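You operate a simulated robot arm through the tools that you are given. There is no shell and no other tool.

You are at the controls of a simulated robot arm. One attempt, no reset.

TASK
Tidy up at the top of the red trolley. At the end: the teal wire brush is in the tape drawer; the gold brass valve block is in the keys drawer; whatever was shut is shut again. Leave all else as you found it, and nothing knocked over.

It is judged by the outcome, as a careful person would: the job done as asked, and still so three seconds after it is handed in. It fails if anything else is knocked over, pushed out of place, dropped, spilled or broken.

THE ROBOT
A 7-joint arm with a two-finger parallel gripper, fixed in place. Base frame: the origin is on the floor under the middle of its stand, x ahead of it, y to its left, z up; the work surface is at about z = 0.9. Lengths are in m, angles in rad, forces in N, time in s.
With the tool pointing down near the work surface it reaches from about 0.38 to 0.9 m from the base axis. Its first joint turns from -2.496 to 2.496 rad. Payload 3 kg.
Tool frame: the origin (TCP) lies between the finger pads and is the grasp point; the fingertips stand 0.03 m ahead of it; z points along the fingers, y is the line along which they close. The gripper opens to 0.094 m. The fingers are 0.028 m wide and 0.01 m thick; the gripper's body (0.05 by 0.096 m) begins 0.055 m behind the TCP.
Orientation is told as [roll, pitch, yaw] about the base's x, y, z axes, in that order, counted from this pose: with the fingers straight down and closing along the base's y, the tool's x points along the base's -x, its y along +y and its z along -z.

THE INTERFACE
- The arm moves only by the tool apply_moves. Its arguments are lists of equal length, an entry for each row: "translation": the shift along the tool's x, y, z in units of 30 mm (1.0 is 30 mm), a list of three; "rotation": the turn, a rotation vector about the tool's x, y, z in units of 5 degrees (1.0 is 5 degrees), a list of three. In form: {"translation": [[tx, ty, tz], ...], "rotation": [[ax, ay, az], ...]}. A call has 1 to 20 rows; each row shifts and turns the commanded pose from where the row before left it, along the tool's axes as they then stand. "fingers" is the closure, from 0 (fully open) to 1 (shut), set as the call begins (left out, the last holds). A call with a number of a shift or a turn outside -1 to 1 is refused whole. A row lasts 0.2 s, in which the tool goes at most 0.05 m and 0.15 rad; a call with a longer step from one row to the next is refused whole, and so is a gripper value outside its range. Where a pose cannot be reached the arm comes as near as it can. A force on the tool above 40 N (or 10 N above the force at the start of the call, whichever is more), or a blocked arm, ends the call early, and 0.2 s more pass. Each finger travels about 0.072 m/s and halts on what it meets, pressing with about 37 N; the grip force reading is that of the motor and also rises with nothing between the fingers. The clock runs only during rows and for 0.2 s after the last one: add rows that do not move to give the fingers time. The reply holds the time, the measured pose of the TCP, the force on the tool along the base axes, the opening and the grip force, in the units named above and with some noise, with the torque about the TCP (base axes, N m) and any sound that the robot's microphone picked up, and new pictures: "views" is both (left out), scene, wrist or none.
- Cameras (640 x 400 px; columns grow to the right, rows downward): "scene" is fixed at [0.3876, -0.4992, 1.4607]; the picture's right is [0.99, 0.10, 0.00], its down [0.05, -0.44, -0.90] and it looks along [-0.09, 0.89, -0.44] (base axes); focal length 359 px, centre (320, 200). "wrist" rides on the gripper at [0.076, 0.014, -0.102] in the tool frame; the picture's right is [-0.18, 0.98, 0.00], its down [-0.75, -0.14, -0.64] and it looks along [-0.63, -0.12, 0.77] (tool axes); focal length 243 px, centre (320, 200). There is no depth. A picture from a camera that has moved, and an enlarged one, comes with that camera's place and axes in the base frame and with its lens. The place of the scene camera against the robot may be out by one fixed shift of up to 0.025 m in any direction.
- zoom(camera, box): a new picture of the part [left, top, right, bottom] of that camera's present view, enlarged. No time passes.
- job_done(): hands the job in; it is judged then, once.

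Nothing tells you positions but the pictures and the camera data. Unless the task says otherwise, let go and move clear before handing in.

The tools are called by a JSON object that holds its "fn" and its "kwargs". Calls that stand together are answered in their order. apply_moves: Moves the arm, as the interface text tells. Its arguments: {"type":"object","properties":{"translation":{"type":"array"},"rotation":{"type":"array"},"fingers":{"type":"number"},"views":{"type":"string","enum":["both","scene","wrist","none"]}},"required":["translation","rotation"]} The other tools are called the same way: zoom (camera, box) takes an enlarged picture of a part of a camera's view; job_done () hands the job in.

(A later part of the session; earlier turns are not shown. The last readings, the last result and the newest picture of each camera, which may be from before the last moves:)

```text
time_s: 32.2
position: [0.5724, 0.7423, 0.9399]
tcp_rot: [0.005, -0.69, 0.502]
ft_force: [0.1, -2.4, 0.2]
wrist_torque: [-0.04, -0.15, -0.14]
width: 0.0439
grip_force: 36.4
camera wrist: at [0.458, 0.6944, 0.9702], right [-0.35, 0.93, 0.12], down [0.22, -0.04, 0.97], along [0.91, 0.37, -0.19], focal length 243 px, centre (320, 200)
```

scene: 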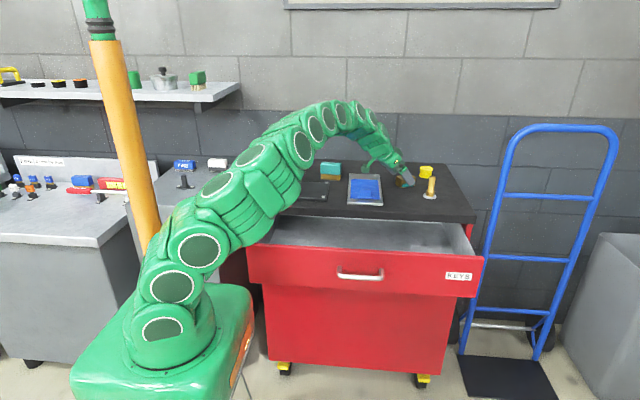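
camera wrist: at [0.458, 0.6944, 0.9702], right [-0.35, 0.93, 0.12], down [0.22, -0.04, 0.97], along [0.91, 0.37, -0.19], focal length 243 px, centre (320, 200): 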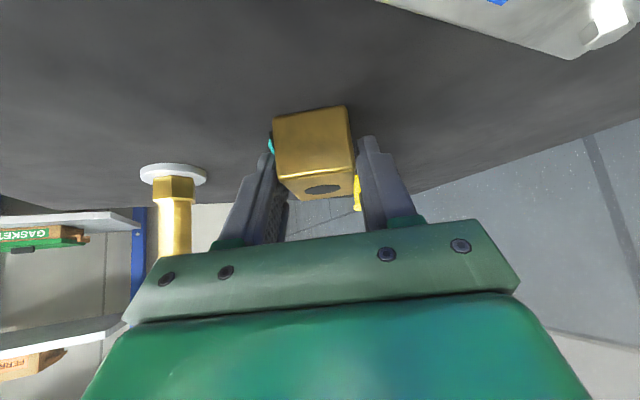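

I've gripped it at 44 mm (the block plus the teal lump). I'll test with a small lift.

{"fn": "apply_moves", "kwargs": {"translation": [[-0.16, 0, -0.19], [-0.16, 0, -0.19], [-0.32, 0, -0.385], [-0.32, 0, -0.385], [0, 0, 0]], "rotation": [[0, 0, 0], [0, 0, 0], [0, 0, 0], [0, 0, 0], [0, 0, 0]], "views": "both"}}

{"fn": "zoom", "kwargs": {"camera": "scene", "box": [350, 130, 450, 210]}}

```text
time_s: 33.4
position: [0.5719, 0.7397, 0.9838]
tcp_rot: [0.002, -0.69, 0.505]
ft_force: [-0.2, 0.3, -4.3]
wrist_torque: [-0.03, 0.09, 0.02]
width: 0.0439
grip_force: 37.4
camera wrist: at [0.4579, 0.6932, 1.0146], right [-0.35, 0.93, 0.12], down [0.22, -0.04, 0.97], along [0.91, 0.37, -0.19], focal length 243 px, centre (320, 200)
```

scene: 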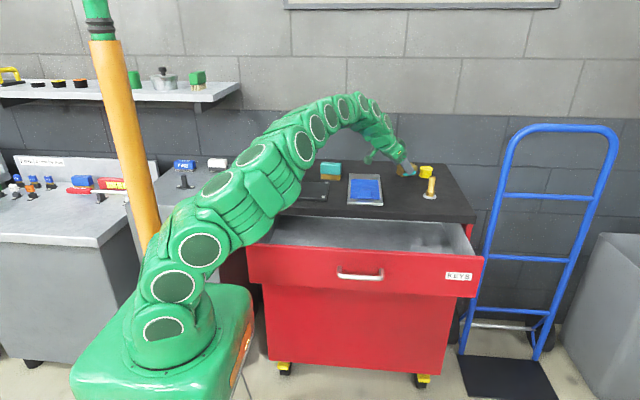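
wrist: 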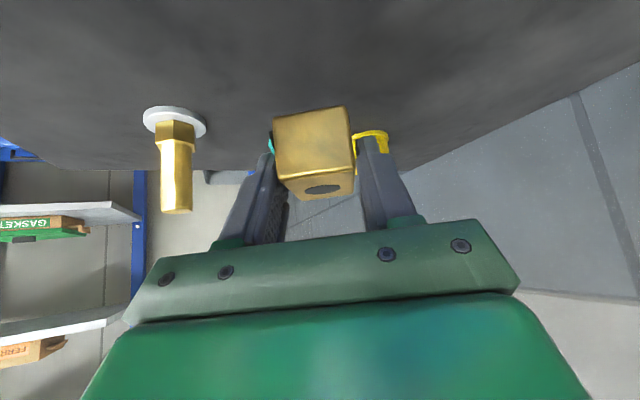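

```text
5.00 times, centred on (400, 170) of scene
camera zoom: at [0.3876, -0.4992, 1.4607], right [0.99, 0.1, 0.0], down [0.05, -0.44, -0.9], along [-0.09, 0.89, -0.44], focal length 1794 px, centre (-80, 350)
```

zoom: 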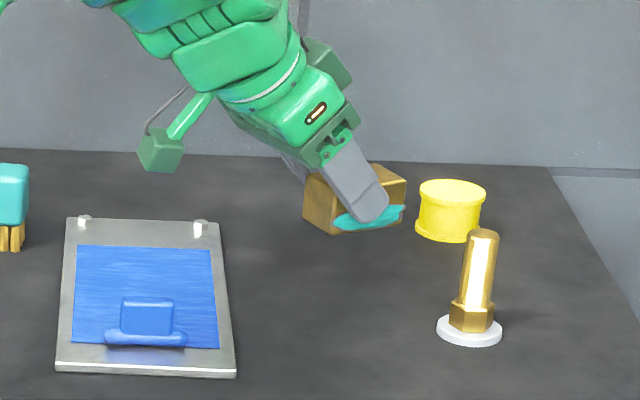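

The block is up and held firmly (about 0.44 kg). I'll raise it clear of everything and yaw the tool so the hand lines up with the drawer's length.

{"fn": "apply_moves", "kwargs": {"translation": [[-0.5, 0, -0.6], [-0.639, 0, -0.769], [-0.5, 0, -0.6], [0, 0, 0], [0, 0, 0], [0, 0, 0], [0, 0, 0], [0, 0, 0], [0, 0, 0], [0, 0, 0]], "rotation": [[0, 0, 0], [0, 0, 0], [0, 0, 0], [0.615, 0, 0.741], [0.615, 0, 0.741], [0.615, 0, 0.741], [0.615, 0, 0.741], [0.615, 0, 0.741], [0.615, 0, 0.741], [0, 0, 0]], "views": "both"}}

```text
time_s: 35.6
position: [0.5717, 0.7418, 1.0602]
tcp_rot: [0.002, -0.69, -0.002]
ft_force: [0.5, -0.3, -4.7]
wrist_torque: [-0.03, 0.08, -0.01]
width: 0.0442
grip_force: 37.5
camera wrist: at [0.4485, 0.7573, 1.0928], right [0.14, 0.98, 0.12], down [0.17, -0.14, 0.97], along [0.97, -0.12, -0.19], focal length 243 px, centre (320, 200)
```

scene: 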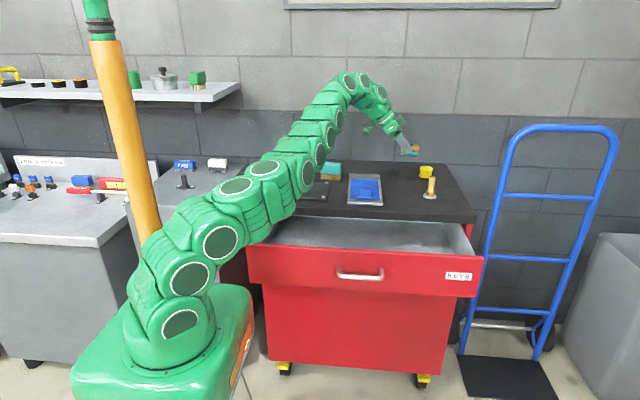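
wrist: 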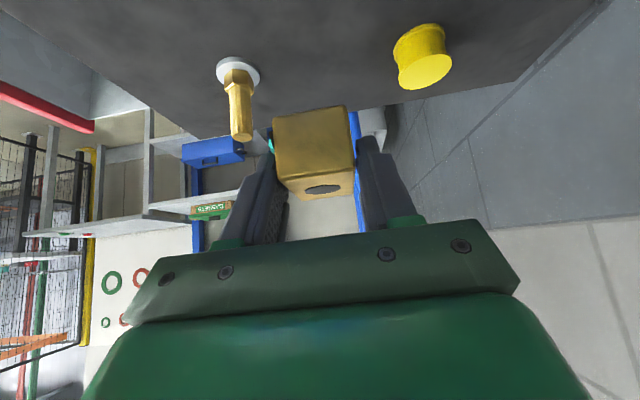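

I'm holding it level at z≈1.06. Now I'll carry it back over the open drawer.

{"fn": "apply_moves", "kwargs": {"translation": [[0.33, -0.9, -0.04], [0.33, -0.9, -0.04], [0.33, -0.9, -0.04], [0.33, -0.9, -0.04], [0.33, -0.9, -0.04], [0.33, -0.9, -0.04], [0.33, -0.9, -0.04], [0.33, -0.9, -0.04], [0.33, -0.9, -0.04], [0.33, -0.9, -0.04], [0.33, -0.9, -0.04], [0, 0, 0]], "rotation": [[0, 0, 0], [0, 0, 0], [0, 0, 0], [0, 0, 0], [0, 0, 0], [0, 0, 0], [0, 0, 0], [0, 0, 0], [0, 0, 0], [0, 0, 0], [0, 0, 0], [0, 0, 0]], "views": "both"}}

```text
time_s: 38.2
position: [0.4822, 0.4473, 1.0014]
tcp_rot: [0.002, -0.69, 0.0]
ft_force: [-0.7, -0.2, -5.1]
wrist_torque: [0.0, 0.05, -0.01]
width: 0.0441
grip_force: 36.8
camera wrist: at [0.3586, 0.4616, 1.0327], right [0.14, 0.98, 0.12], down [0.17, -0.14, 0.97], along [0.97, -0.12, -0.19], focal length 243 px, centre (320, 200)
```

scene: 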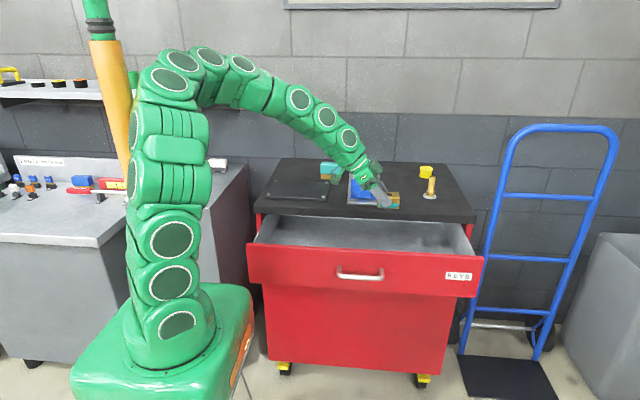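
wrist: 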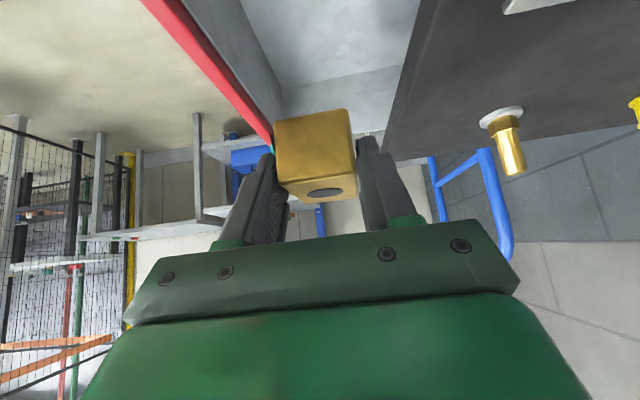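

The block is over the drawer opening, midway between the front panel (inner y≈0.37) and the slab edge (y≈0.52); I estimate the drawer floor at z≈0.745. I'll lower most of the way.

{"fn": "apply_moves", "kwargs": {"translation": [[0.6365, -0.03, 0.7713], [0.6365, -0.03, 0.7713], [0.6365, -0.03, 0.7713], [0.6365, 0, 0.7713], [0.6365, 0, 0.7713], [0.53, 0, 0.64], [0, 0, 0]], "rotation": [[0, 0, 0], [0, 0, 0], [0, 0, 0], [0, 0, 0], [0, 0, 0], [0, 0, 0], [0, 0, 0]], "views": "both"}}

```text
time_s: 39.8
position: [0.48, 0.4441, 0.8297]
tcp_rot: [0.001, -0.689, 0.0]
ft_force: [0.4, 0.8, -4.9]
wrist_torque: [-0.04, 0.08, -0.01]
width: 0.044
grip_force: 36.6
camera wrist: at [0.3578, 0.458, 0.8605], right [0.14, 0.98, 0.12], down [0.17, -0.14, 0.97], along [0.97, -0.12, -0.19], focal length 243 px, centre (320, 200)
```

scene: 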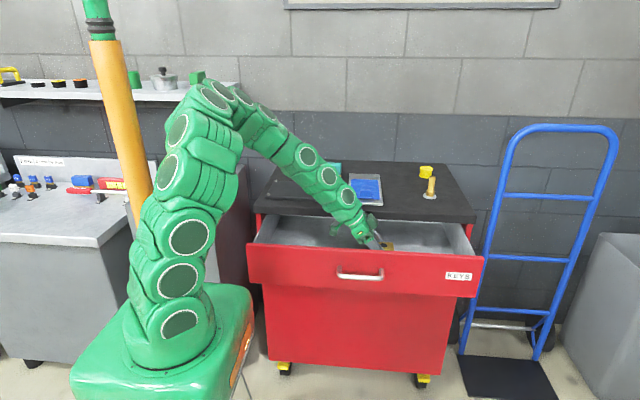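
wrist: 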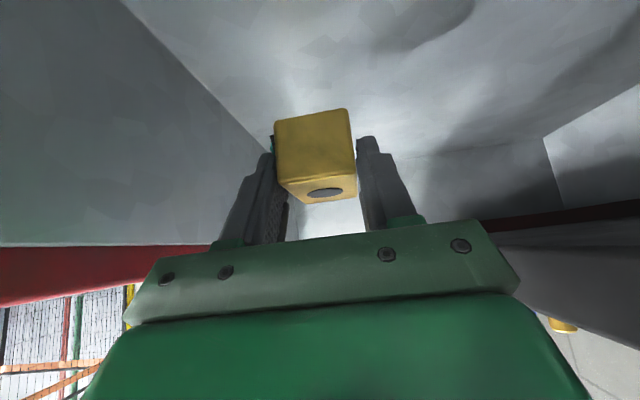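

I'm inside the drawer with clear sides. I'll lower slowly, watching for floor contact.

{"fn": "apply_moves", "kwargs": {"translation": [[0.17, 0, 0.206], [0.17, 0, 0.206], [0.17, 0, 0.206], [0.085, 0, 0.103], [0.085, 0, 0.103], [0, 0, 0]], "rotation": [[0, 0, 0], [0, 0, 0], [0, 0, 0], [0, 0, 0], [0, 0, 0], [0, 0, 0]], "views": "wrist"}}

```text
time_s: 41.2
position: [0.4806, 0.4427, 0.7966]
tcp_rot: [0.001, -0.69, -0.001]
ft_force: [0.7, 0.1, -4.5]
wrist_torque: [0.04, 0.08, 0.02]
width: 0.0439
grip_force: 37.1
camera wrist: at [0.3574, 0.4579, 0.8271], right [0.14, 0.98, 0.12], down [0.17, -0.14, 0.97], along [0.97, -0.12, -0.19], focal length 243 px, centre (320, 200)
```

wrist: 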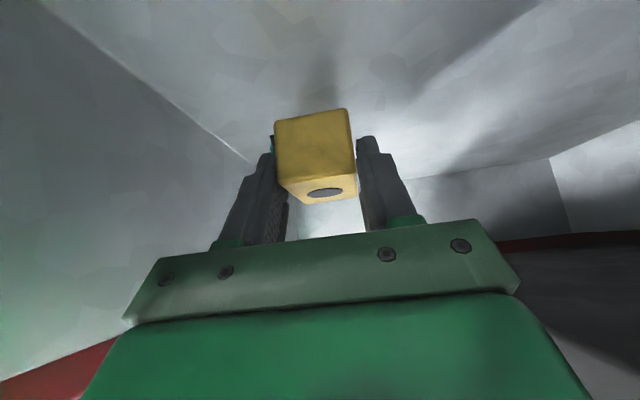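

The floor looks to be at z≈0.736, about 25 mm further down. I'll continue gently.

{"fn": "apply_moves", "kwargs": {"translation": [[0.085, 0, 0.103], [0.085, 0, 0.103], [0.085, 0, 0.103], [0.085, 0, 0.103], [0.0425, 0, 0.0515], [0.0425, 0, 0.0515], [0, 0, 0]], "rotation": [[0, 0, 0], [0, 0, 0], [0, 0, 0], [0, 0, 0], [0, 0, 0], [0, 0, 0], [0, 0, 0]], "views": "wrist"}}

```text
time_s: 42.8
position: [0.4781, 0.4426, 0.7751]
tcp_rot: [0.006, -0.689, -0.001]
ft_force: [-2.2, 1.0, 10.3]
wrist_torque: [-0.21, 0.34, -0.06]
width: 0.044
grip_force: 36.6
camera wrist: at [0.3558, 0.4574, 0.8052], right [0.14, 0.98, 0.12], down [0.17, -0.14, 0.97], along [0.97, -0.12, -0.19], focal length 243 px, centre (320, 200)
```

wrist: 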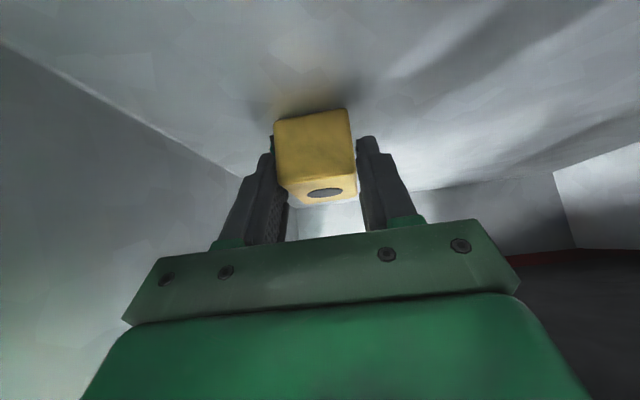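

The block is resting on the drawer floor (force turned upward). I'll release and back out along the finger axis.

{"fn": "apply_moves", "kwargs": {"translation": [[0, 0, 0], [0, 0, 0], [0, 0, 0], [0, 0, -0.4], [0, 0, -0.8], [0, 0, -0.8], [0, 0, -0.8]], "rotation": [[0, 0, 0], [0, 0, 0], [0, 0, 0], [0, 0, 0], [0, 0, 0], [0, 0, 0], [0, 0, 0]], "fingers": 0.2, "views": "both"}}

```text
time_s: 44.4
position: [0.4271, 0.4419, 0.8373]
tcp_rot: [0.003, -0.689, -0.001]
ft_force: [-0.8, -0.4, 0.0]
wrist_torque: [0.0, 0.04, 0.02]
width: 0.0756
grip_force: 0.0
camera wrist: at [0.3028, 0.4565, 0.8689], right [0.14, 0.98, 0.12], down [0.17, -0.14, 0.97], along [0.97, -0.12, -0.19], focal length 243 px, centre (320, 200)
```

scene: 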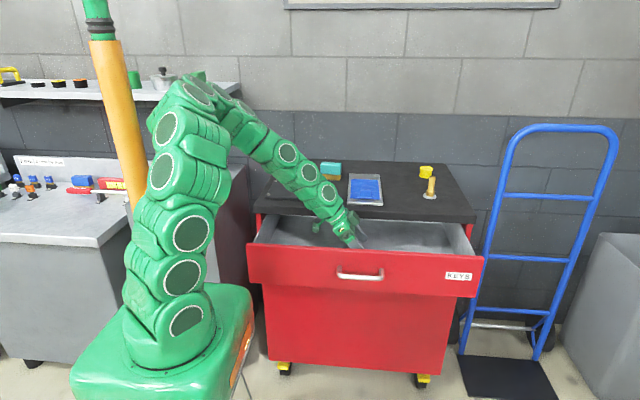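
wrist: 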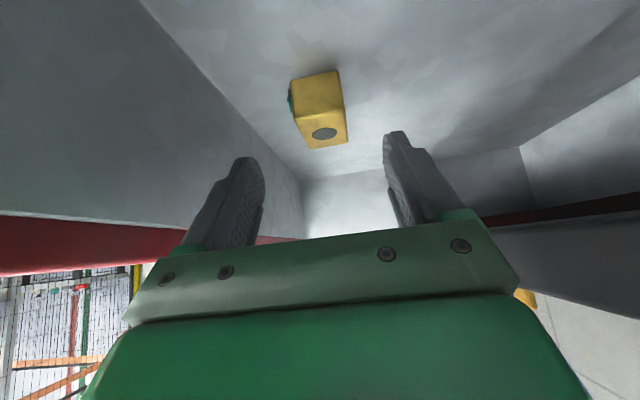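

The brass block sits flat in the KEYS drawer. I'll lift out and bring the tool upright, ready to close the drawer.

{"fn": "apply_moves", "kwargs": {"translation": [[-0.6365, 0, -0.7713], [-0.6365, 0, -0.7713], [-0.6365, 0, -0.7713], [-0.6365, 0, -0.7713], [-0.6365, 0, -0.7713], [-0.6365, 0, -0.7713], [-0.6365, 0, -0.7713], [0, 0, 0], [0, 0, 0], [0, 0, 0], [0, 0, 0], [0, 0, 0], [0, 0, 0], [0, 0, 0], [0, 0, 0]], "rotation": [[0, 0, 0], [0, 0, 0], [0, 0, 0], [0, 0, 0], [0, 0, 0], [0, 0, 0], [0, 0, 0], [0, 0.9875, 0], [0, 0.9875, 0], [0, 0.9875, 0], [0, 0.9875, 0], [0, 0.9875, 0], [0, 0.9875, 0], [0, 0.9875, 0], [0, 0.9875, 0]], "views": "both"}}

```text
time_s: 47.6
position: [0.4255, 0.4424, 1.0494]
tcp_rot: [0.0, 0.002, 0.002]
ft_force: [-0.2, -0.1, 0.0]
wrist_torque: [-0.03, -0.01, -0.03]
width: 0.075
grip_force: 0.1
camera wrist: at [0.3505, 0.4567, 1.1524], right [0.18, 0.98, 0.0], down [0.76, -0.14, 0.64], along [0.63, -0.12, -0.77], focal length 243 px, centre (320, 200)
```

scene: 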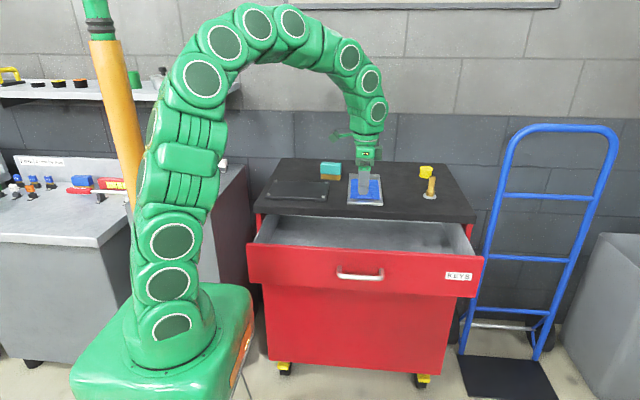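
wrist: 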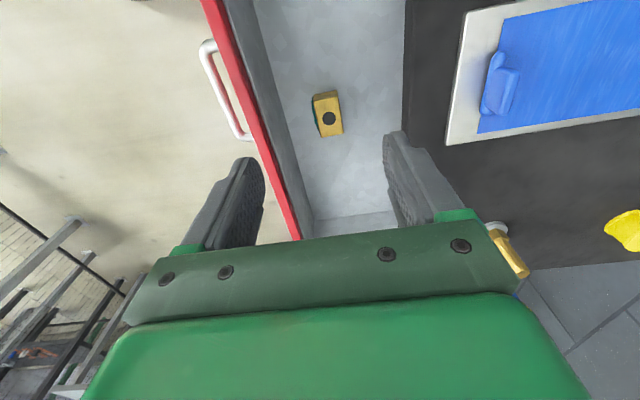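

The block stands upright, with nothing else disturbed. I'll move in front of the drawer panel, tilt to 50° again and close the fingers for pushing.

{"fn": "apply_moves", "kwargs": {"translation": [[-0.03, -1, 0], [-0.03, -1, 0], [-0.03, -1, 0], [-0.03, -1, 0], [-0.03, -1, 0], [0, 0, 0], [0, 0, 0], [0, 0, 0], [0, 0, 0], [0, 0, 0], [0, 0, 0], [0, 0, 0], [0, 0, 0], [0, 0, 0], [0, 0, 0]], "rotation": [[0, 0, 0], [0, 0, 0], [0, 0, 0], [0, 0, 0], [0, 0, 0], [-1, 0, 0], [-1, 0, 0], [-1, 0, 0], [-1, 0, 0], [-1, 0, 0], [-1, 0, 0], [-1, 0, 0], [-1, 0, 0], [-1, 0, 0], [-1, 0, 0]], "fingers": 1.0, "views": "wrist"}}

```text
time_s: 50.8
position: [0.4326, 0.2931, 1.0496]
tcp_rot: [0.876, 0.0, -0.001]
ft_force: [-0.8, 0.0, -0.2]
wrist_torque: [0.01, -0.03, 0.0]
width: 0.0
grip_force: 33.1
camera wrist: at [0.3564, 0.224, 1.1268], right [0.18, 0.63, 0.76], down [0.75, -0.58, 0.3], along [0.63, 0.51, -0.58], focal length 243 px, centre (320, 200)
```

wrist: 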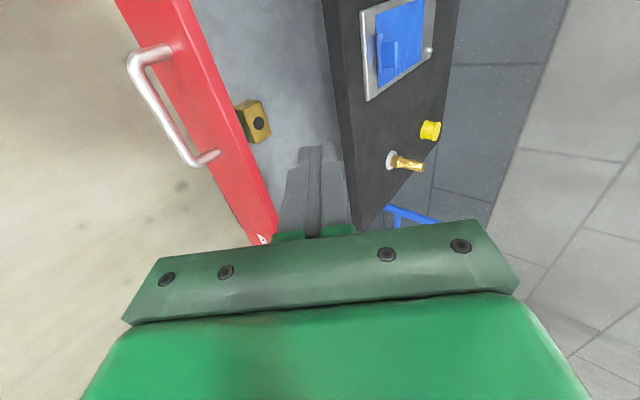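

Now I'll descend to just above the handle bar, in front of the panel.

{"fn": "apply_moves", "kwargs": {"translation": [[0, -0.766, 0.643], [0, -0.766, 0.643], [0, -0.766, 0.643], [0, -0.766, 0.643], [0, -0.766, 0.643], [0, -0.766, 0.643], [0, 0, 0]], "rotation": [[0, 0, 0], [0, 0, 0], [0, 0, 0], [0, 0, 0], [0, 0, 0], [0, 0, 0], [0, 0, 0]], "views": "both"}}

```text
time_s: 52.4
position: [0.4317, 0.2947, 0.8691]
tcp_rot: [0.871, 0.0, 0.003]
ft_force: [0.1, -0.3, -0.3]
wrist_torque: [-0.05, 0.0, 0.02]
width: 0.0
grip_force: 33.3
camera wrist: at [0.3566, 0.2256, 0.9451], right [0.18, 0.63, 0.75], down [0.75, -0.58, 0.3], along [0.63, 0.51, -0.58], focal length 243 px, centre (320, 200)
```

scene: 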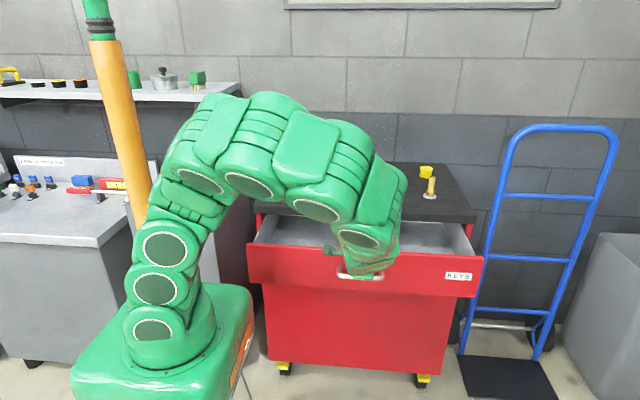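
wrist: 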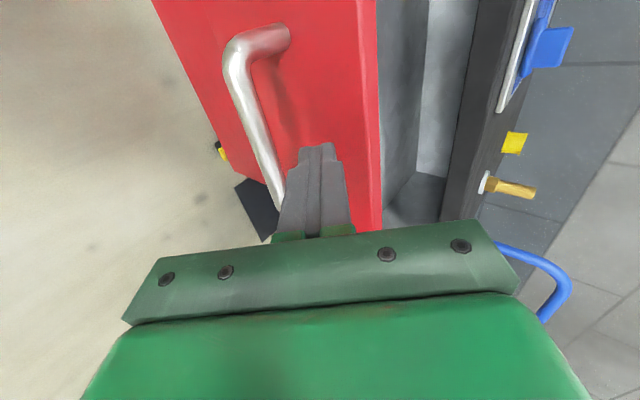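

The fingertips are just above the bar, facing the panel. I'll push the drawer in steadily.

{"fn": "apply_moves", "kwargs": {"translation": [[0, -0.255, 0.214], [0, 0.257, 0.306], [0, 0.257, 0.306], [0, 0.257, 0.306], [0, 0.257, 0.306], [0, 0.257, 0.306], [0, 0.257, 0.306], [0, 0.257, 0.306], [0, 0.257, 0.306], [0, 0.257, 0.306], [0, 0.257, 0.306], [0, 0.257, 0.306], [0, 0.257, 0.306], [0, 0.257, 0.306]], "rotation": [[0, 0, 0], [0, 0, 0], [0, 0, 0], [0, 0, 0], [0, 0, 0], [0, 0, 0], [0, 0, 0], [0, 0, 0], [0, 0, 0], [0, 0, 0], [0, 0, 0], [0, 0, 0], [0, 0, 0], [0, 0, 0]], "views": "both"}}

```text
time_s: 55.4
position: [0.429, 0.4476, 0.8586]
tcp_rot: [0.875, 0.002, 0.001]
ft_force: [0.1, 0.7, -0.3]
wrist_torque: [0.06, 0.02, 0.05]
width: 0.0001
grip_force: 32.9
camera wrist: at [0.3542, 0.3783, 0.9362], right [0.18, 0.63, 0.75], down [0.75, -0.58, 0.3], along [0.63, 0.51, -0.58], focal length 243 px, centre (320, 200)
```

scene: 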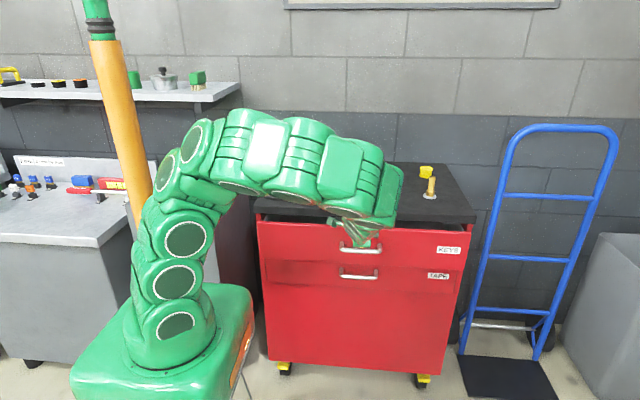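
wrist: 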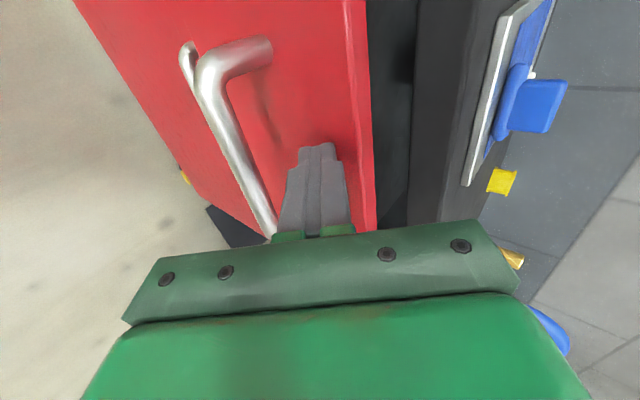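

The drawer is closing smoothly, with about 6 cm to go. I'll continue and slow at the end.

{"fn": "apply_moves", "kwargs": {"translation": [[0, 0.257, 0.306], [0, 0.257, 0.306], [0, 0.257, 0.306], [0, 0.257, 0.306], [0, 0.128, 0.153], [0, 0.086, 0.102], [0, 0.086, 0.102], [0, 0.086, 0.102], [0, 0.086, 0.102], [0, 0.086, 0.102]], "rotation": [[0, 0, 0], [0, 0, 0], [0, 0, 0], [0, 0, 0], [0, 0, 0], [0, 0, 0], [0, 0, 0], [0, 0, 0], [0, 0, 0], [0, 0, 0]], "views": "both"}}

```text
time_s: 56.8
position: [0.431, 0.5057, 0.858]
tcp_rot: [0.875, 0.0, 0.001]
ft_force: [-16.1, -38.4, 9.3]
wrist_torque: [-0.23, 0.2, 0.45]
width: 0.0
grip_force: 33.2
stopped in row 7: the force on the tool passed its limit at 68 N (the readings are from after the stop); the commanded pose is now the measured one
camera wrist: at [0.3562, 0.4363, 0.9365], right [0.18, 0.63, 0.75], down [0.75, -0.58, 0.3], along [0.63, 0.51, -0.58], focal length 243 px, centre (320, 200)
```

scene: 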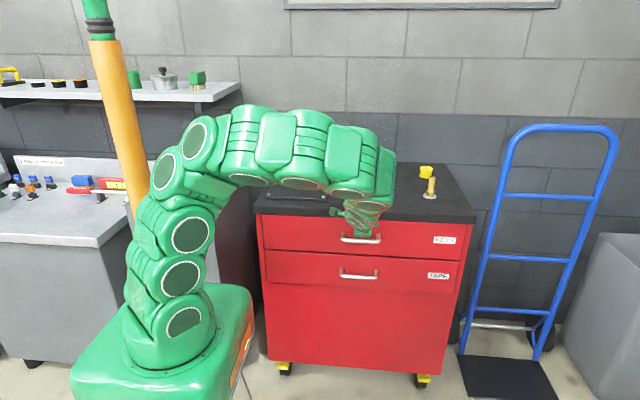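
wrist: 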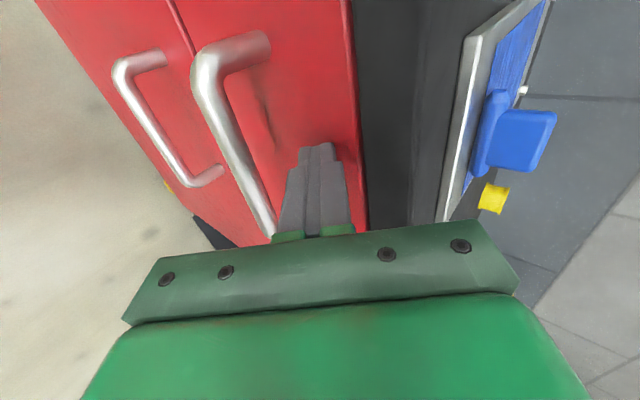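

A hard stop at face y≈0.535 suggests it's closed. I'll verify that the panel is flush.

{"fn": "zoom", "kwargs": {"camera": "wrist", "box": [40, 0, 440, 240]}}

{"fn": "zoom", "kwargs": {"camera": "scene", "box": [250, 190, 490, 300]}}

```text
1.60 times, centred on (240, 120) of wrist
camera zoom: at [0.3562, 0.4363, 0.9365], right [0.18, 0.63, 0.75], down [0.75, -0.58, 0.3], along [0.63, 0.51, -0.58], focal length 388 px, centre (448, 328)
```

zoom: 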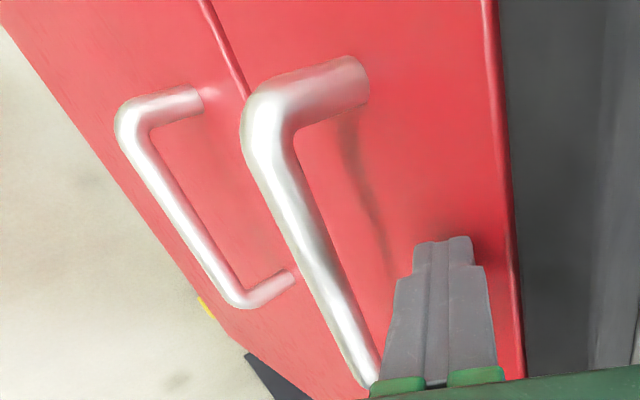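

```text
2.67 times, centred on (370, 245) of scene
camera zoom: at [0.3876, -0.4992, 1.4607], right [0.99, 0.1, 0.0], down [0.05, -0.44, -0.9], along [-0.09, 0.89, -0.44], focal length 957 px, centre (187, 80)
```

zoom: 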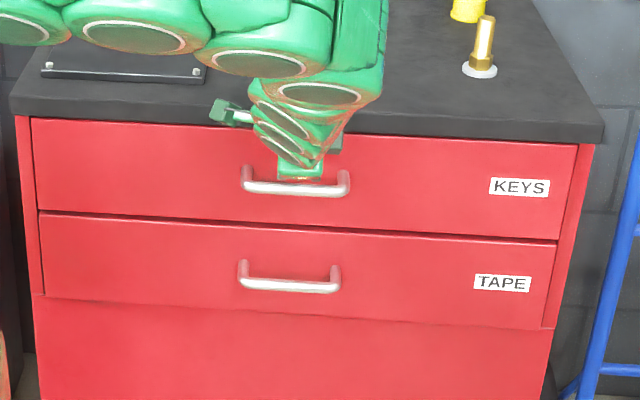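

The KEYS drawer is shut exactly as at the start (label and handle at the same pixels). Next is the TAPE drawer, whose bar I put at about (0.431, 0.50, 0.66); I'll back off and go down in front of it.

{"fn": "apply_moves", "kwargs": {"translation": [[0, 0, -1], [0, 0, -1], [0, -0.59, -0.702], [0, -0.59, -0.702], [0, -0.59, -0.702], [0, -0.59, -0.702], [0, -0.715, 0.6], [0, -0.715, 0.6], [0, -0.715, 0.6], [0, -0.715, 0.6], [0, -0.715, 0.6], [0, -0.715, 0.6], [0, 0, 0]], "rotation": [[0, 0, 0], [0, 0, 0], [0, 0, 0], [0, 0, 0], [0, 0, 0], [0, 0, 0], [0, 0, 0], [0, 0, 0], [0, 0, 0], [0, 0, 0], [0, 0, 0], [0, 0, 0], [0, 0, 0]], "fingers": 0.5, "views": "both"}}

```text
time_s: 59.6
position: [0.4325, 0.3509, 0.7317]
tcp_rot: [0.874, -0.001, 0.0]
ft_force: [0.3, 0.3, 0.1]
wrist_torque: [0.05, -0.01, -0.02]
width: 0.0471
grip_force: 0.1
camera wrist: at [0.3573, 0.2804, 0.8088], right [0.18, 0.63, 0.75], down [0.75, -0.58, 0.3], along [0.63, 0.51, -0.58], focal length 243 px, centre (320, 200)
```

scene: 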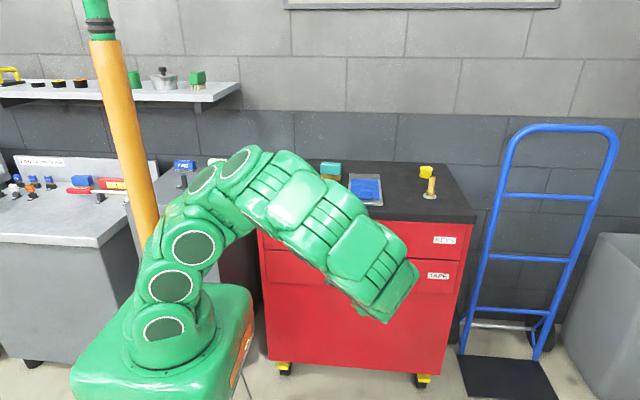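
wrist: 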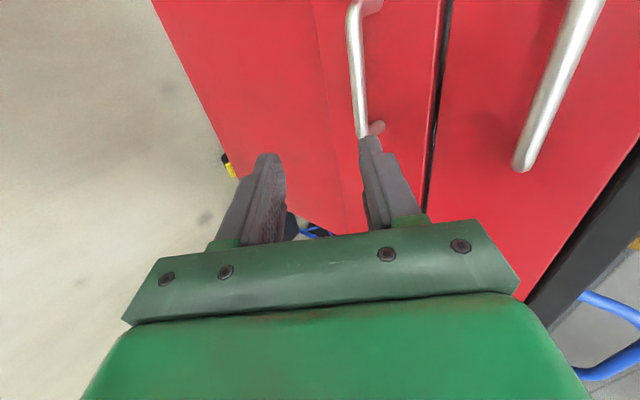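

The TAPE bar is confirmed at about (0.43, 0.499, 0.66). I'll shift forward to the pre-grasp line.

{"fn": "apply_moves", "kwargs": {"translation": [[0.02, 0.457, 0.545], [0, 0.457, 0.545], [0, 0.457, 0.545], [0, 0, 0]], "rotation": [[0, 0, 0], [0, 0, 0], [0, 0, 0], [0, 0, 0]], "views": "wrist"}}

```text
time_s: 60.6
position: [0.4311, 0.413, 0.7318]
tcp_rot: [0.874, 0.0, 0.0]
ft_force: [-0.5, 0.6, -0.5]
wrist_torque: [-0.02, 0.0, 0.0]
width: 0.047
grip_force: 0.0
camera wrist: at [0.3562, 0.3442, 0.8083], right [0.18, 0.63, 0.75], down [0.75, -0.58, 0.3], along [0.63, 0.51, -0.58], focal length 243 px, centre (320, 200)
```

wrist: 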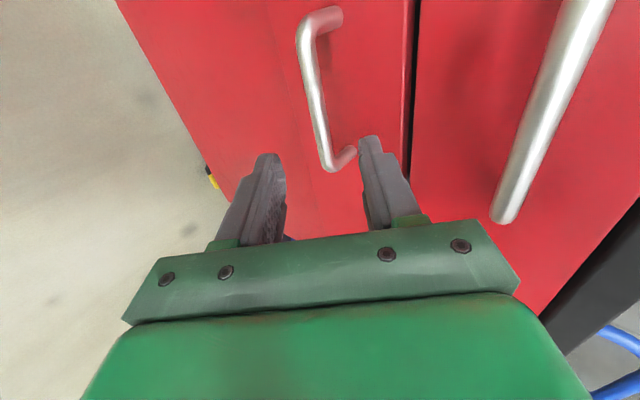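

The bar is centred on the finger axis, about 11 cm ahead. I'll go in.

{"fn": "apply_moves", "kwargs": {"translation": [[0, -0.04, 0.8], [0, 0, 0.8], [0, 0, 0.7], [0, 0, 0.5], [0, 0, 0.3], [0, 0, 0.2], [0, 0, 0]], "rotation": [[0, 0, 0], [0, 0, 0], [0, 0, 0], [0, 0, 0], [0, 0, 0], [0, 0, 0], [0, 0, 0]], "fingers": 0.575, "views": "both"}}

```text
time_s: 62.2
position: [0.4305, 0.4901, 0.6665]
tcp_rot: [0.874, 0.001, -0.001]
ft_force: [-0.6, 0.8, -0.6]
wrist_torque: [-0.03, 0.0, 0.0]
width: 0.04
grip_force: 0.1
camera wrist: at [0.3546, 0.4208, 0.7435], right [0.18, 0.63, 0.75], down [0.75, -0.58, 0.3], along [0.63, 0.51, -0.58], focal length 243 px, centre (320, 200)
```

scene: 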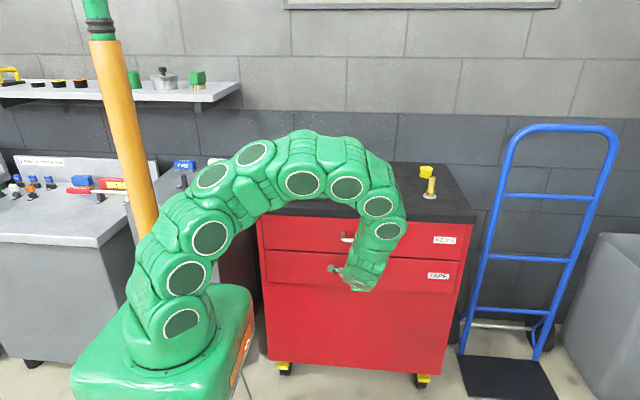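
wrist: 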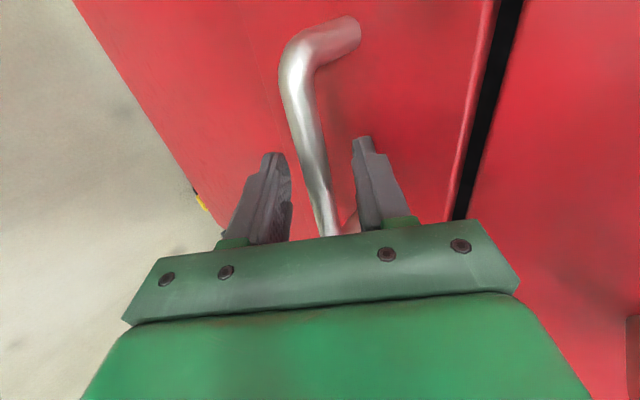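

The bar is centred between the fingers with no contact. I'll close the grip.

{"fn": "apply_moves", "kwargs": {"translation": [[0, 0, 0], [0, 0, 0], [0, 0, 0], [0, 0, 0]], "rotation": [[0, 0, 0], [0, 0, 0], [0, 0, 0], [0, 0, 0]], "fingers": 1.0, "views": "none"}}

```text
time_s: 63.2
position: [0.4302, 0.4902, 0.6662]
tcp_rot: [0.874, 0.001, 0.0]
ft_force: [-0.9, -7.2, 6.7]
wrist_torque: [-0.03, -0.36, 0.43]
width: 0.0168
grip_force: 44.9
```

Gripped cleanly with low side forces. Now I'll pull the TAPE drawer straight out.

{"fn": "apply_moves", "kwargs": {"translation": [[0, -0.216, -0.254], [0, -0.216, -0.254], [0, -0.216, -0.254], [0, -0.216, -0.254], [0, -0.216, -0.254], [0, -0.216, -0.254], [0, -0.216, -0.254], [0, -0.216, -0.254], [0, -0.216, -0.254], [0, -0.216, -0.254], [0, 0, 0]], "rotation": [[0, 0, 0], [0, 0, 0], [0, 0, 0], [0, 0, 0], [0, 0, 0], [0, 0, 0], [0, 0, 0], [0, 0, 0], [0, 0, 0], [0, 0, 0], [0, 0, 0]], "views": "both"}}

```text
time_s: 63.7
position: [0.4295, 0.4805, 0.6673]
tcp_rot: [0.878, -0.003, 0.0]
ft_force: [1.1, 0.1, 1.9]
wrist_torque: [-0.01, -0.33, 0.65]
width: 0.0149
grip_force: 44.7
stopped in row 2: the force on the tool passed its limit at 46 N (the readings are from after the stop); the commanded pose is now the measured one
camera wrist: at [0.3546, 0.4099, 0.7441], right [0.18, 0.63, 0.76], down [0.75, -0.58, 0.3], along [0.63, 0.52, -0.58], focal length 243 px, centre (320, 200)
```

scene: 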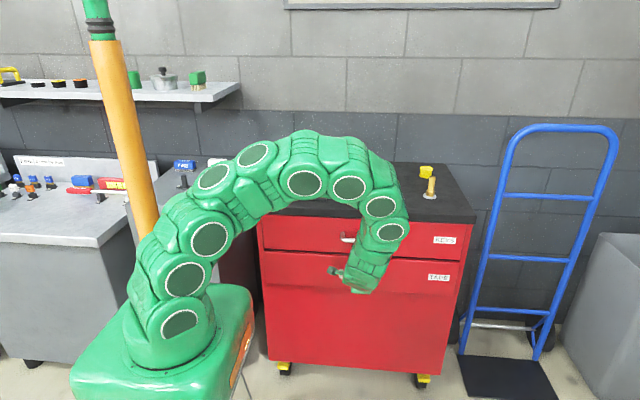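
wrist: 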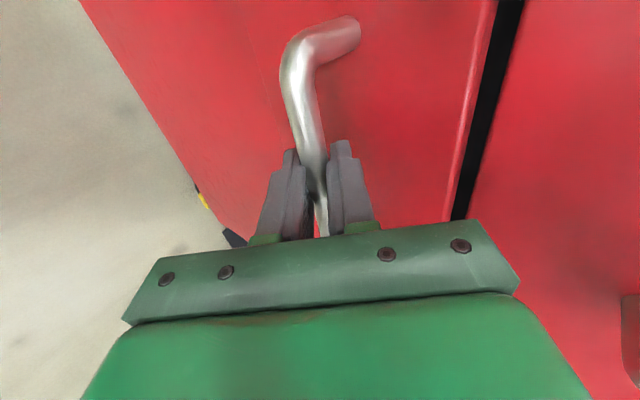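

It seated and began to move, with a breakaway spike. I'll continue pulling.

{"fn": "apply_moves", "kwargs": {"translation": [[0, -0.15, -0.178], [0, -0.15, -0.178], [0, -0.216, -0.254], [0, -0.216, -0.254], [0, -0.216, -0.254], [0, -0.216, -0.254], [0, -0.216, -0.254], [0, -0.216, -0.254], [0, -0.216, -0.254], [0, -0.216, -0.254], [0, 0, 0]], "rotation": [[0, 0, 0], [0, 0, 0], [0, 0, 0], [0, 0, 0], [0, 0, 0], [0, 0, 0], [0, 0, 0], [0, 0, 0], [0, 0, 0], [0, 0, 0], [0, 0, 0]], "views": "both"}}

```text
time_s: 65.4
position: [0.4307, 0.4136, 0.668]
tcp_rot: [0.88, -0.003, 0.003]
ft_force: [-1.1, -1.6, 4.0]
wrist_torque: [-0.06, 0.1, 0.46]
width: 0.0145
grip_force: 45.4
stopped in row 8: the force on the tool passed its limit at 42 N (the readings are from after the stop); the commanded pose is now the measured one
camera wrist: at [0.3546, 0.344, 0.744], right [0.18, 0.63, 0.76], down [0.75, -0.58, 0.3], along [0.63, 0.52, -0.58], focal length 243 px, centre (320, 200)
```

scene: 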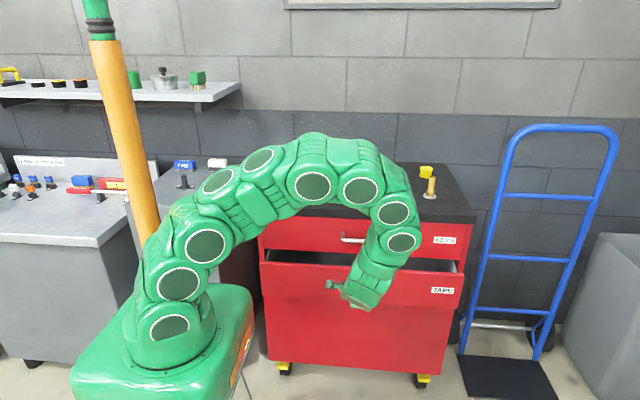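
wrist: 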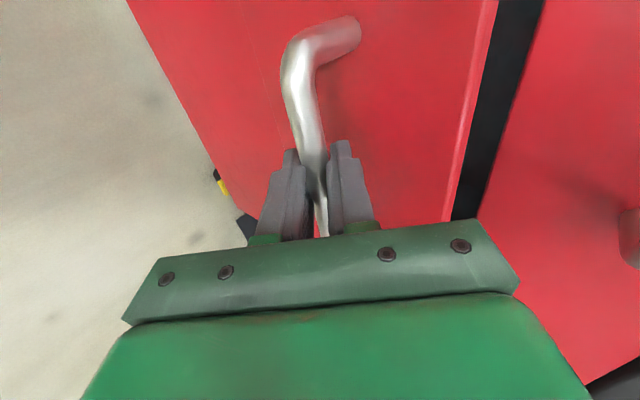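

The TAPE drawer is about 8 cm out. I'll keep pulling, a bit slower.

{"fn": "apply_moves", "kwargs": {"translation": [[0, -0.15, -0.18], [0, -0.17, -0.205], [0, -0.17, -0.205], [0, -0.17, -0.205], [0, -0.17, -0.205], [0, -0.17, -0.205], [0, -0.17, -0.205], [0, -0.17, -0.205], [0, -0.17, -0.205], [0, -0.17, -0.205], [0, -0.17, -0.205], [0, -0.17, -0.205], [0, -0.17, -0.205], [0, -0.17, -0.205], [0, 0, 0]], "rotation": [[0, 0, 0], [0, 0, 0], [0, 0, 0], [0, 0, 0], [0, 0, 0], [0, 0, 0], [0, 0, 0], [0, 0, 0], [0, 0, 0], [0, 0, 0], [0, 0, 0], [0, 0, 0], [0, 0, 0], [0, 0, 0], [0, 0, 0]], "views": "both"}}

```text
time_s: 67.6
position: [0.43, 0.3359, 0.6678]
tcp_rot: [0.883, -0.004, 0.001]
ft_force: [-1.0, -1.1, -3.7]
wrist_torque: [-0.08, -0.48, 0.19]
width: 0.0146
grip_force: 45.1
stopped in row 10: the force on the tool passed its limit at 42 N (the readings are from after the stop); the commanded pose is now the measured one
camera wrist: at [0.3545, 0.2665, 0.7438], right [0.18, 0.62, 0.76], down [0.75, -0.58, 0.3], along [0.63, 0.52, -0.58], focal length 243 px, centre (320, 200)
```

scene: 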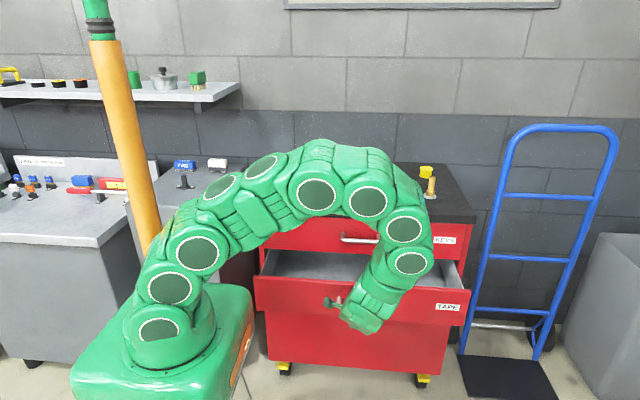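
wrist: 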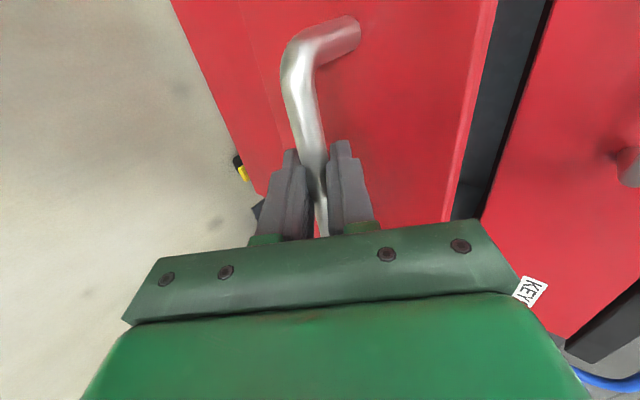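

It's about 15 cm out; I'll pull another 4–5 cm for room.

{"fn": "apply_moves", "kwargs": {"translation": [[0, -0.15, -0.18], [0, -0.15, -0.18], [0, -0.15, -0.18], [0, -0.15, -0.18], [0, -0.15, -0.18], [0, -0.15, -0.18], [0, -0.15, -0.18], [0, 0, 0]], "rotation": [[0, 0, 0], [0, 0, 0], [0, 0, 0], [0, 0, 0], [0, 0, 0], [0, 0, 0], [0, 0, 0], [0, 0, 0]], "views": "both"}}

```text
time_s: 68.7
position: [0.4304, 0.3076, 0.6678]
tcp_rot: [0.886, -0.002, 0.003]
ft_force: [-5.4, -0.6, 4.1]
wrist_torque: [-0.06, -0.07, 0.05]
width: 0.0146
grip_force: 44.5
stopped in row 5: the force on the tool passed its limit at 45 N (the readings are from after the stop); the commanded pose is now the measured one
camera wrist: at [0.3546, 0.2371, 0.7435], right [0.18, 0.62, 0.76], down [0.75, -0.58, 0.3], along [0.63, 0.52, -0.57], focal length 243 px, centre (320, 200)
```

scene: 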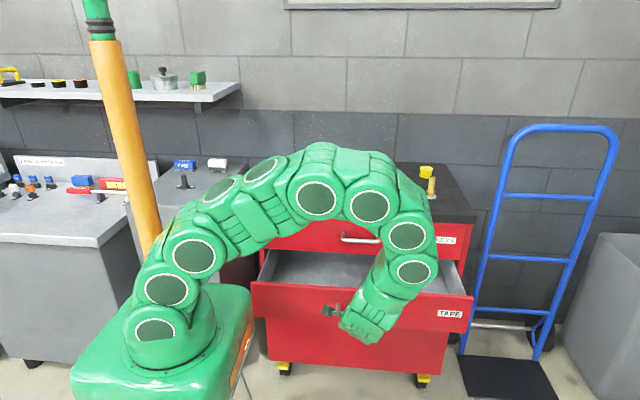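
wrist: 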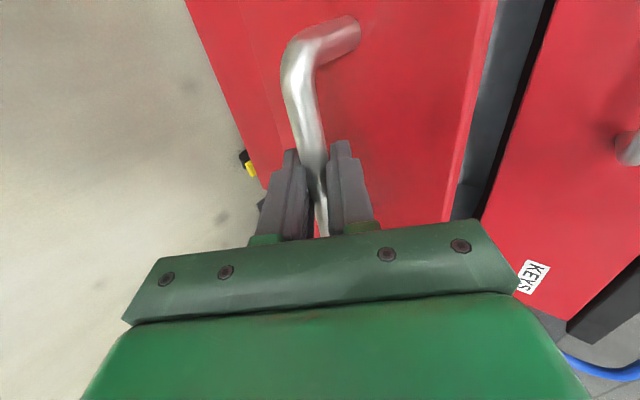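

It's 18 cm open, which is enough. I'll release and back off along the finger axis.

{"fn": "apply_moves", "kwargs": {"translation": [[0, 0, 0], [0, 0, 0], [0, 0, 0], [0, 0, -0.4], [0, 0, -0.4], [0, 0, -0.5]], "rotation": [[0, 0, 0], [0, 0, 0], [0, 0, 0], [0, 0, 0], [0, 0, 0], [0, 0, 0]], "fingers": 0.55, "views": "both"}}

```text
time_s: 70.1
position: [0.4311, 0.2754, 0.6924]
tcp_rot: [0.885, -0.003, 0.001]
ft_force: [-0.5, -0.1, 0.4]
wrist_torque: [0.03, 0.0, 0.01]
width: 0.0424
grip_force: 0.0
camera wrist: at [0.3547, 0.2056, 0.7683], right [0.18, 0.62, 0.76], down [0.75, -0.58, 0.3], along [0.63, 0.52, -0.58], focal length 243 px, centre (320, 200)
```

scene: 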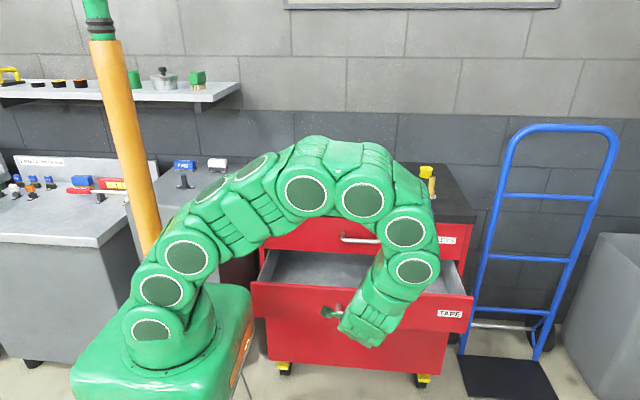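
wrist: 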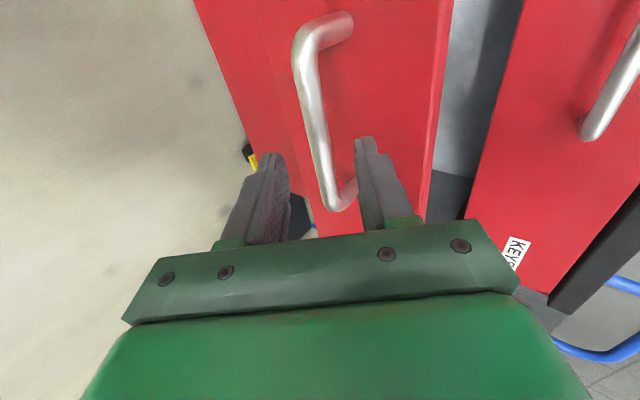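

Clear of the bar. I'll raise the arm straight up to travel height.

{"fn": "apply_moves", "kwargs": {"translation": [[0, 0.774, -0.633], [0, 0.774, -0.633], [0, 0.774, -0.633], [0, 0.774, -0.633], [0, 0.774, -0.633], [0, 0.774, -0.633], [0, 0.774, -0.633], [0, 0.774, -0.633], [0, 0.774, -0.633], [0, 0.774, -0.633], [0, 0.774, -0.633], [0, 0.774, -0.633]], "rotation": [[0, 0, 0], [0, 0, 0], [0, 0, 0], [0, 0, 0], [0, 0, 0], [0, 0, 0], [0, 0, 0], [0, 0, 0], [0, 0, 0], [0, 0, 0], [0, 0, 0], [0, 0, 0]], "views": "both"}}

```text
time_s: 72.7
position: [0.4356, 0.2802, 1.0534]
tcp_rot: [0.886, -0.004, 0.001]
ft_force: [-0.5, 0.7, 0.5]
wrist_torque: [0.0, 0.03, 0.03]
width: 0.0425
grip_force: 0.2
out of reach, approached as far as the arm can: row 5
camera wrist: at [0.359, 0.21, 1.1291], right [0.18, 0.62, 0.76], down [0.75, -0.58, 0.3], along [0.63, 0.52, -0.57], focal length 243 px, centre (320, 200)
```

scene: 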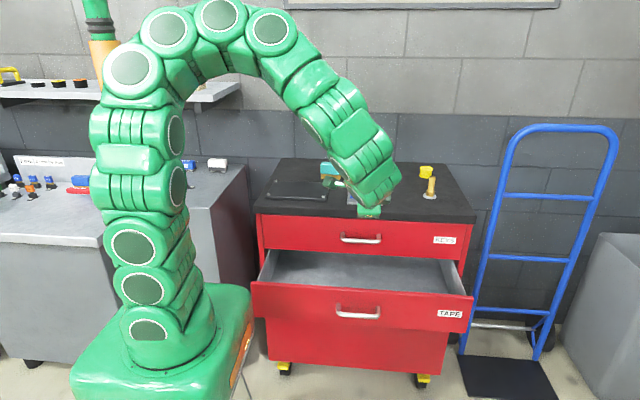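
wrist: 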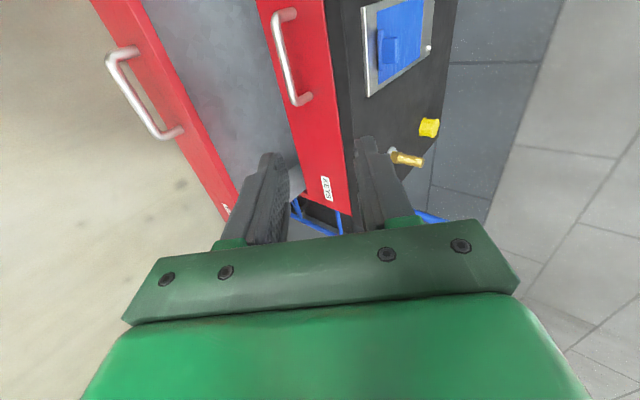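

The TAPE drawer is open and empty, and KEYS is still shut. I'll reduce the tilt to about 15° and move toward the brush.

{"fn": "apply_moves", "kwargs": {"translation": [[0, 0, 0], [0, 0, 0], [0, 0, 0], [0, 0, 0], [0, 0, 0], [0, 0, 0], [0, 0, 0], [0, 0, 0], [0.348, 0.972, 0.136], [0.348, 0.972, 0.136], [0.348, 0.972, 0.136], [0.348, 0.972, 0.136], [0.348, 0.972, 0.136], [0.348, 0.972, 0.136], [0.348, 0.972, 0.136], [0.348, 0.972, 0.136], [0.348, 0.972, 0.136], [0.348, 0.972, 0.136], [0.348, 0.972, 0.136], [0, 0, 0]], "rotation": [[1, 0, 0], [1, 0, 0], [1, 0, 0], [1, 0, 0], [1, 0, 0], [1, 0, 0], [1, 0, 0], [0.16, 0, 0], [0, 0, 0], [0, 0, 0], [0, 0, 0], [0, 0, 0], [0, 0, 0], [0, 0, 0], [0, 0, 0], [0, 0, 0], [0, 0, 0], [0, 0, 0], [0, 0, 0], [0, 0, 0]], "fingers": 0.0, "views": "both"}}

```text
time_s: 77.1
position: [0.3553, 0.3349, 0.9079]
tcp_rot: [0.18, 0.166, -0.036]
ft_force: [-0.2, -0.3, 0.6]
wrist_torque: [-0.02, 0.0, 0.03]
width: 0.0939
grip_force: 0.2
out of reach, approached as far as the arm can: row 10, 11, 12, 13, 14, 15, 16, 17, 18, 19
stopped in row 20: the arm was blocked; the commanded pose is now the measured one
camera wrist: at [0.2966, 0.3336, 1.0227], right [0.25, 0.96, 0.14], down [0.83, -0.28, 0.47], along [0.5, 0.0, -0.87], focal length 243 px, centre (320, 200)
```

scene: 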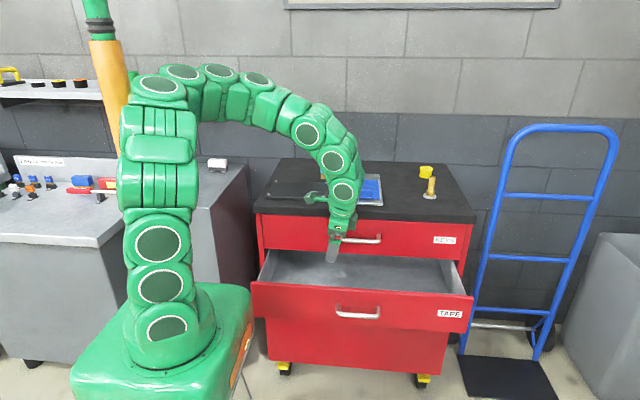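
wrist: 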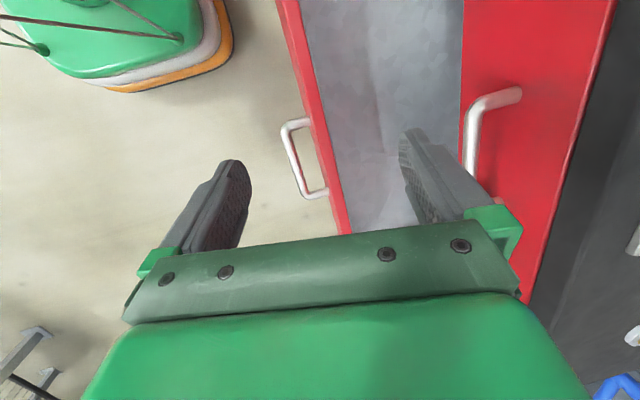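

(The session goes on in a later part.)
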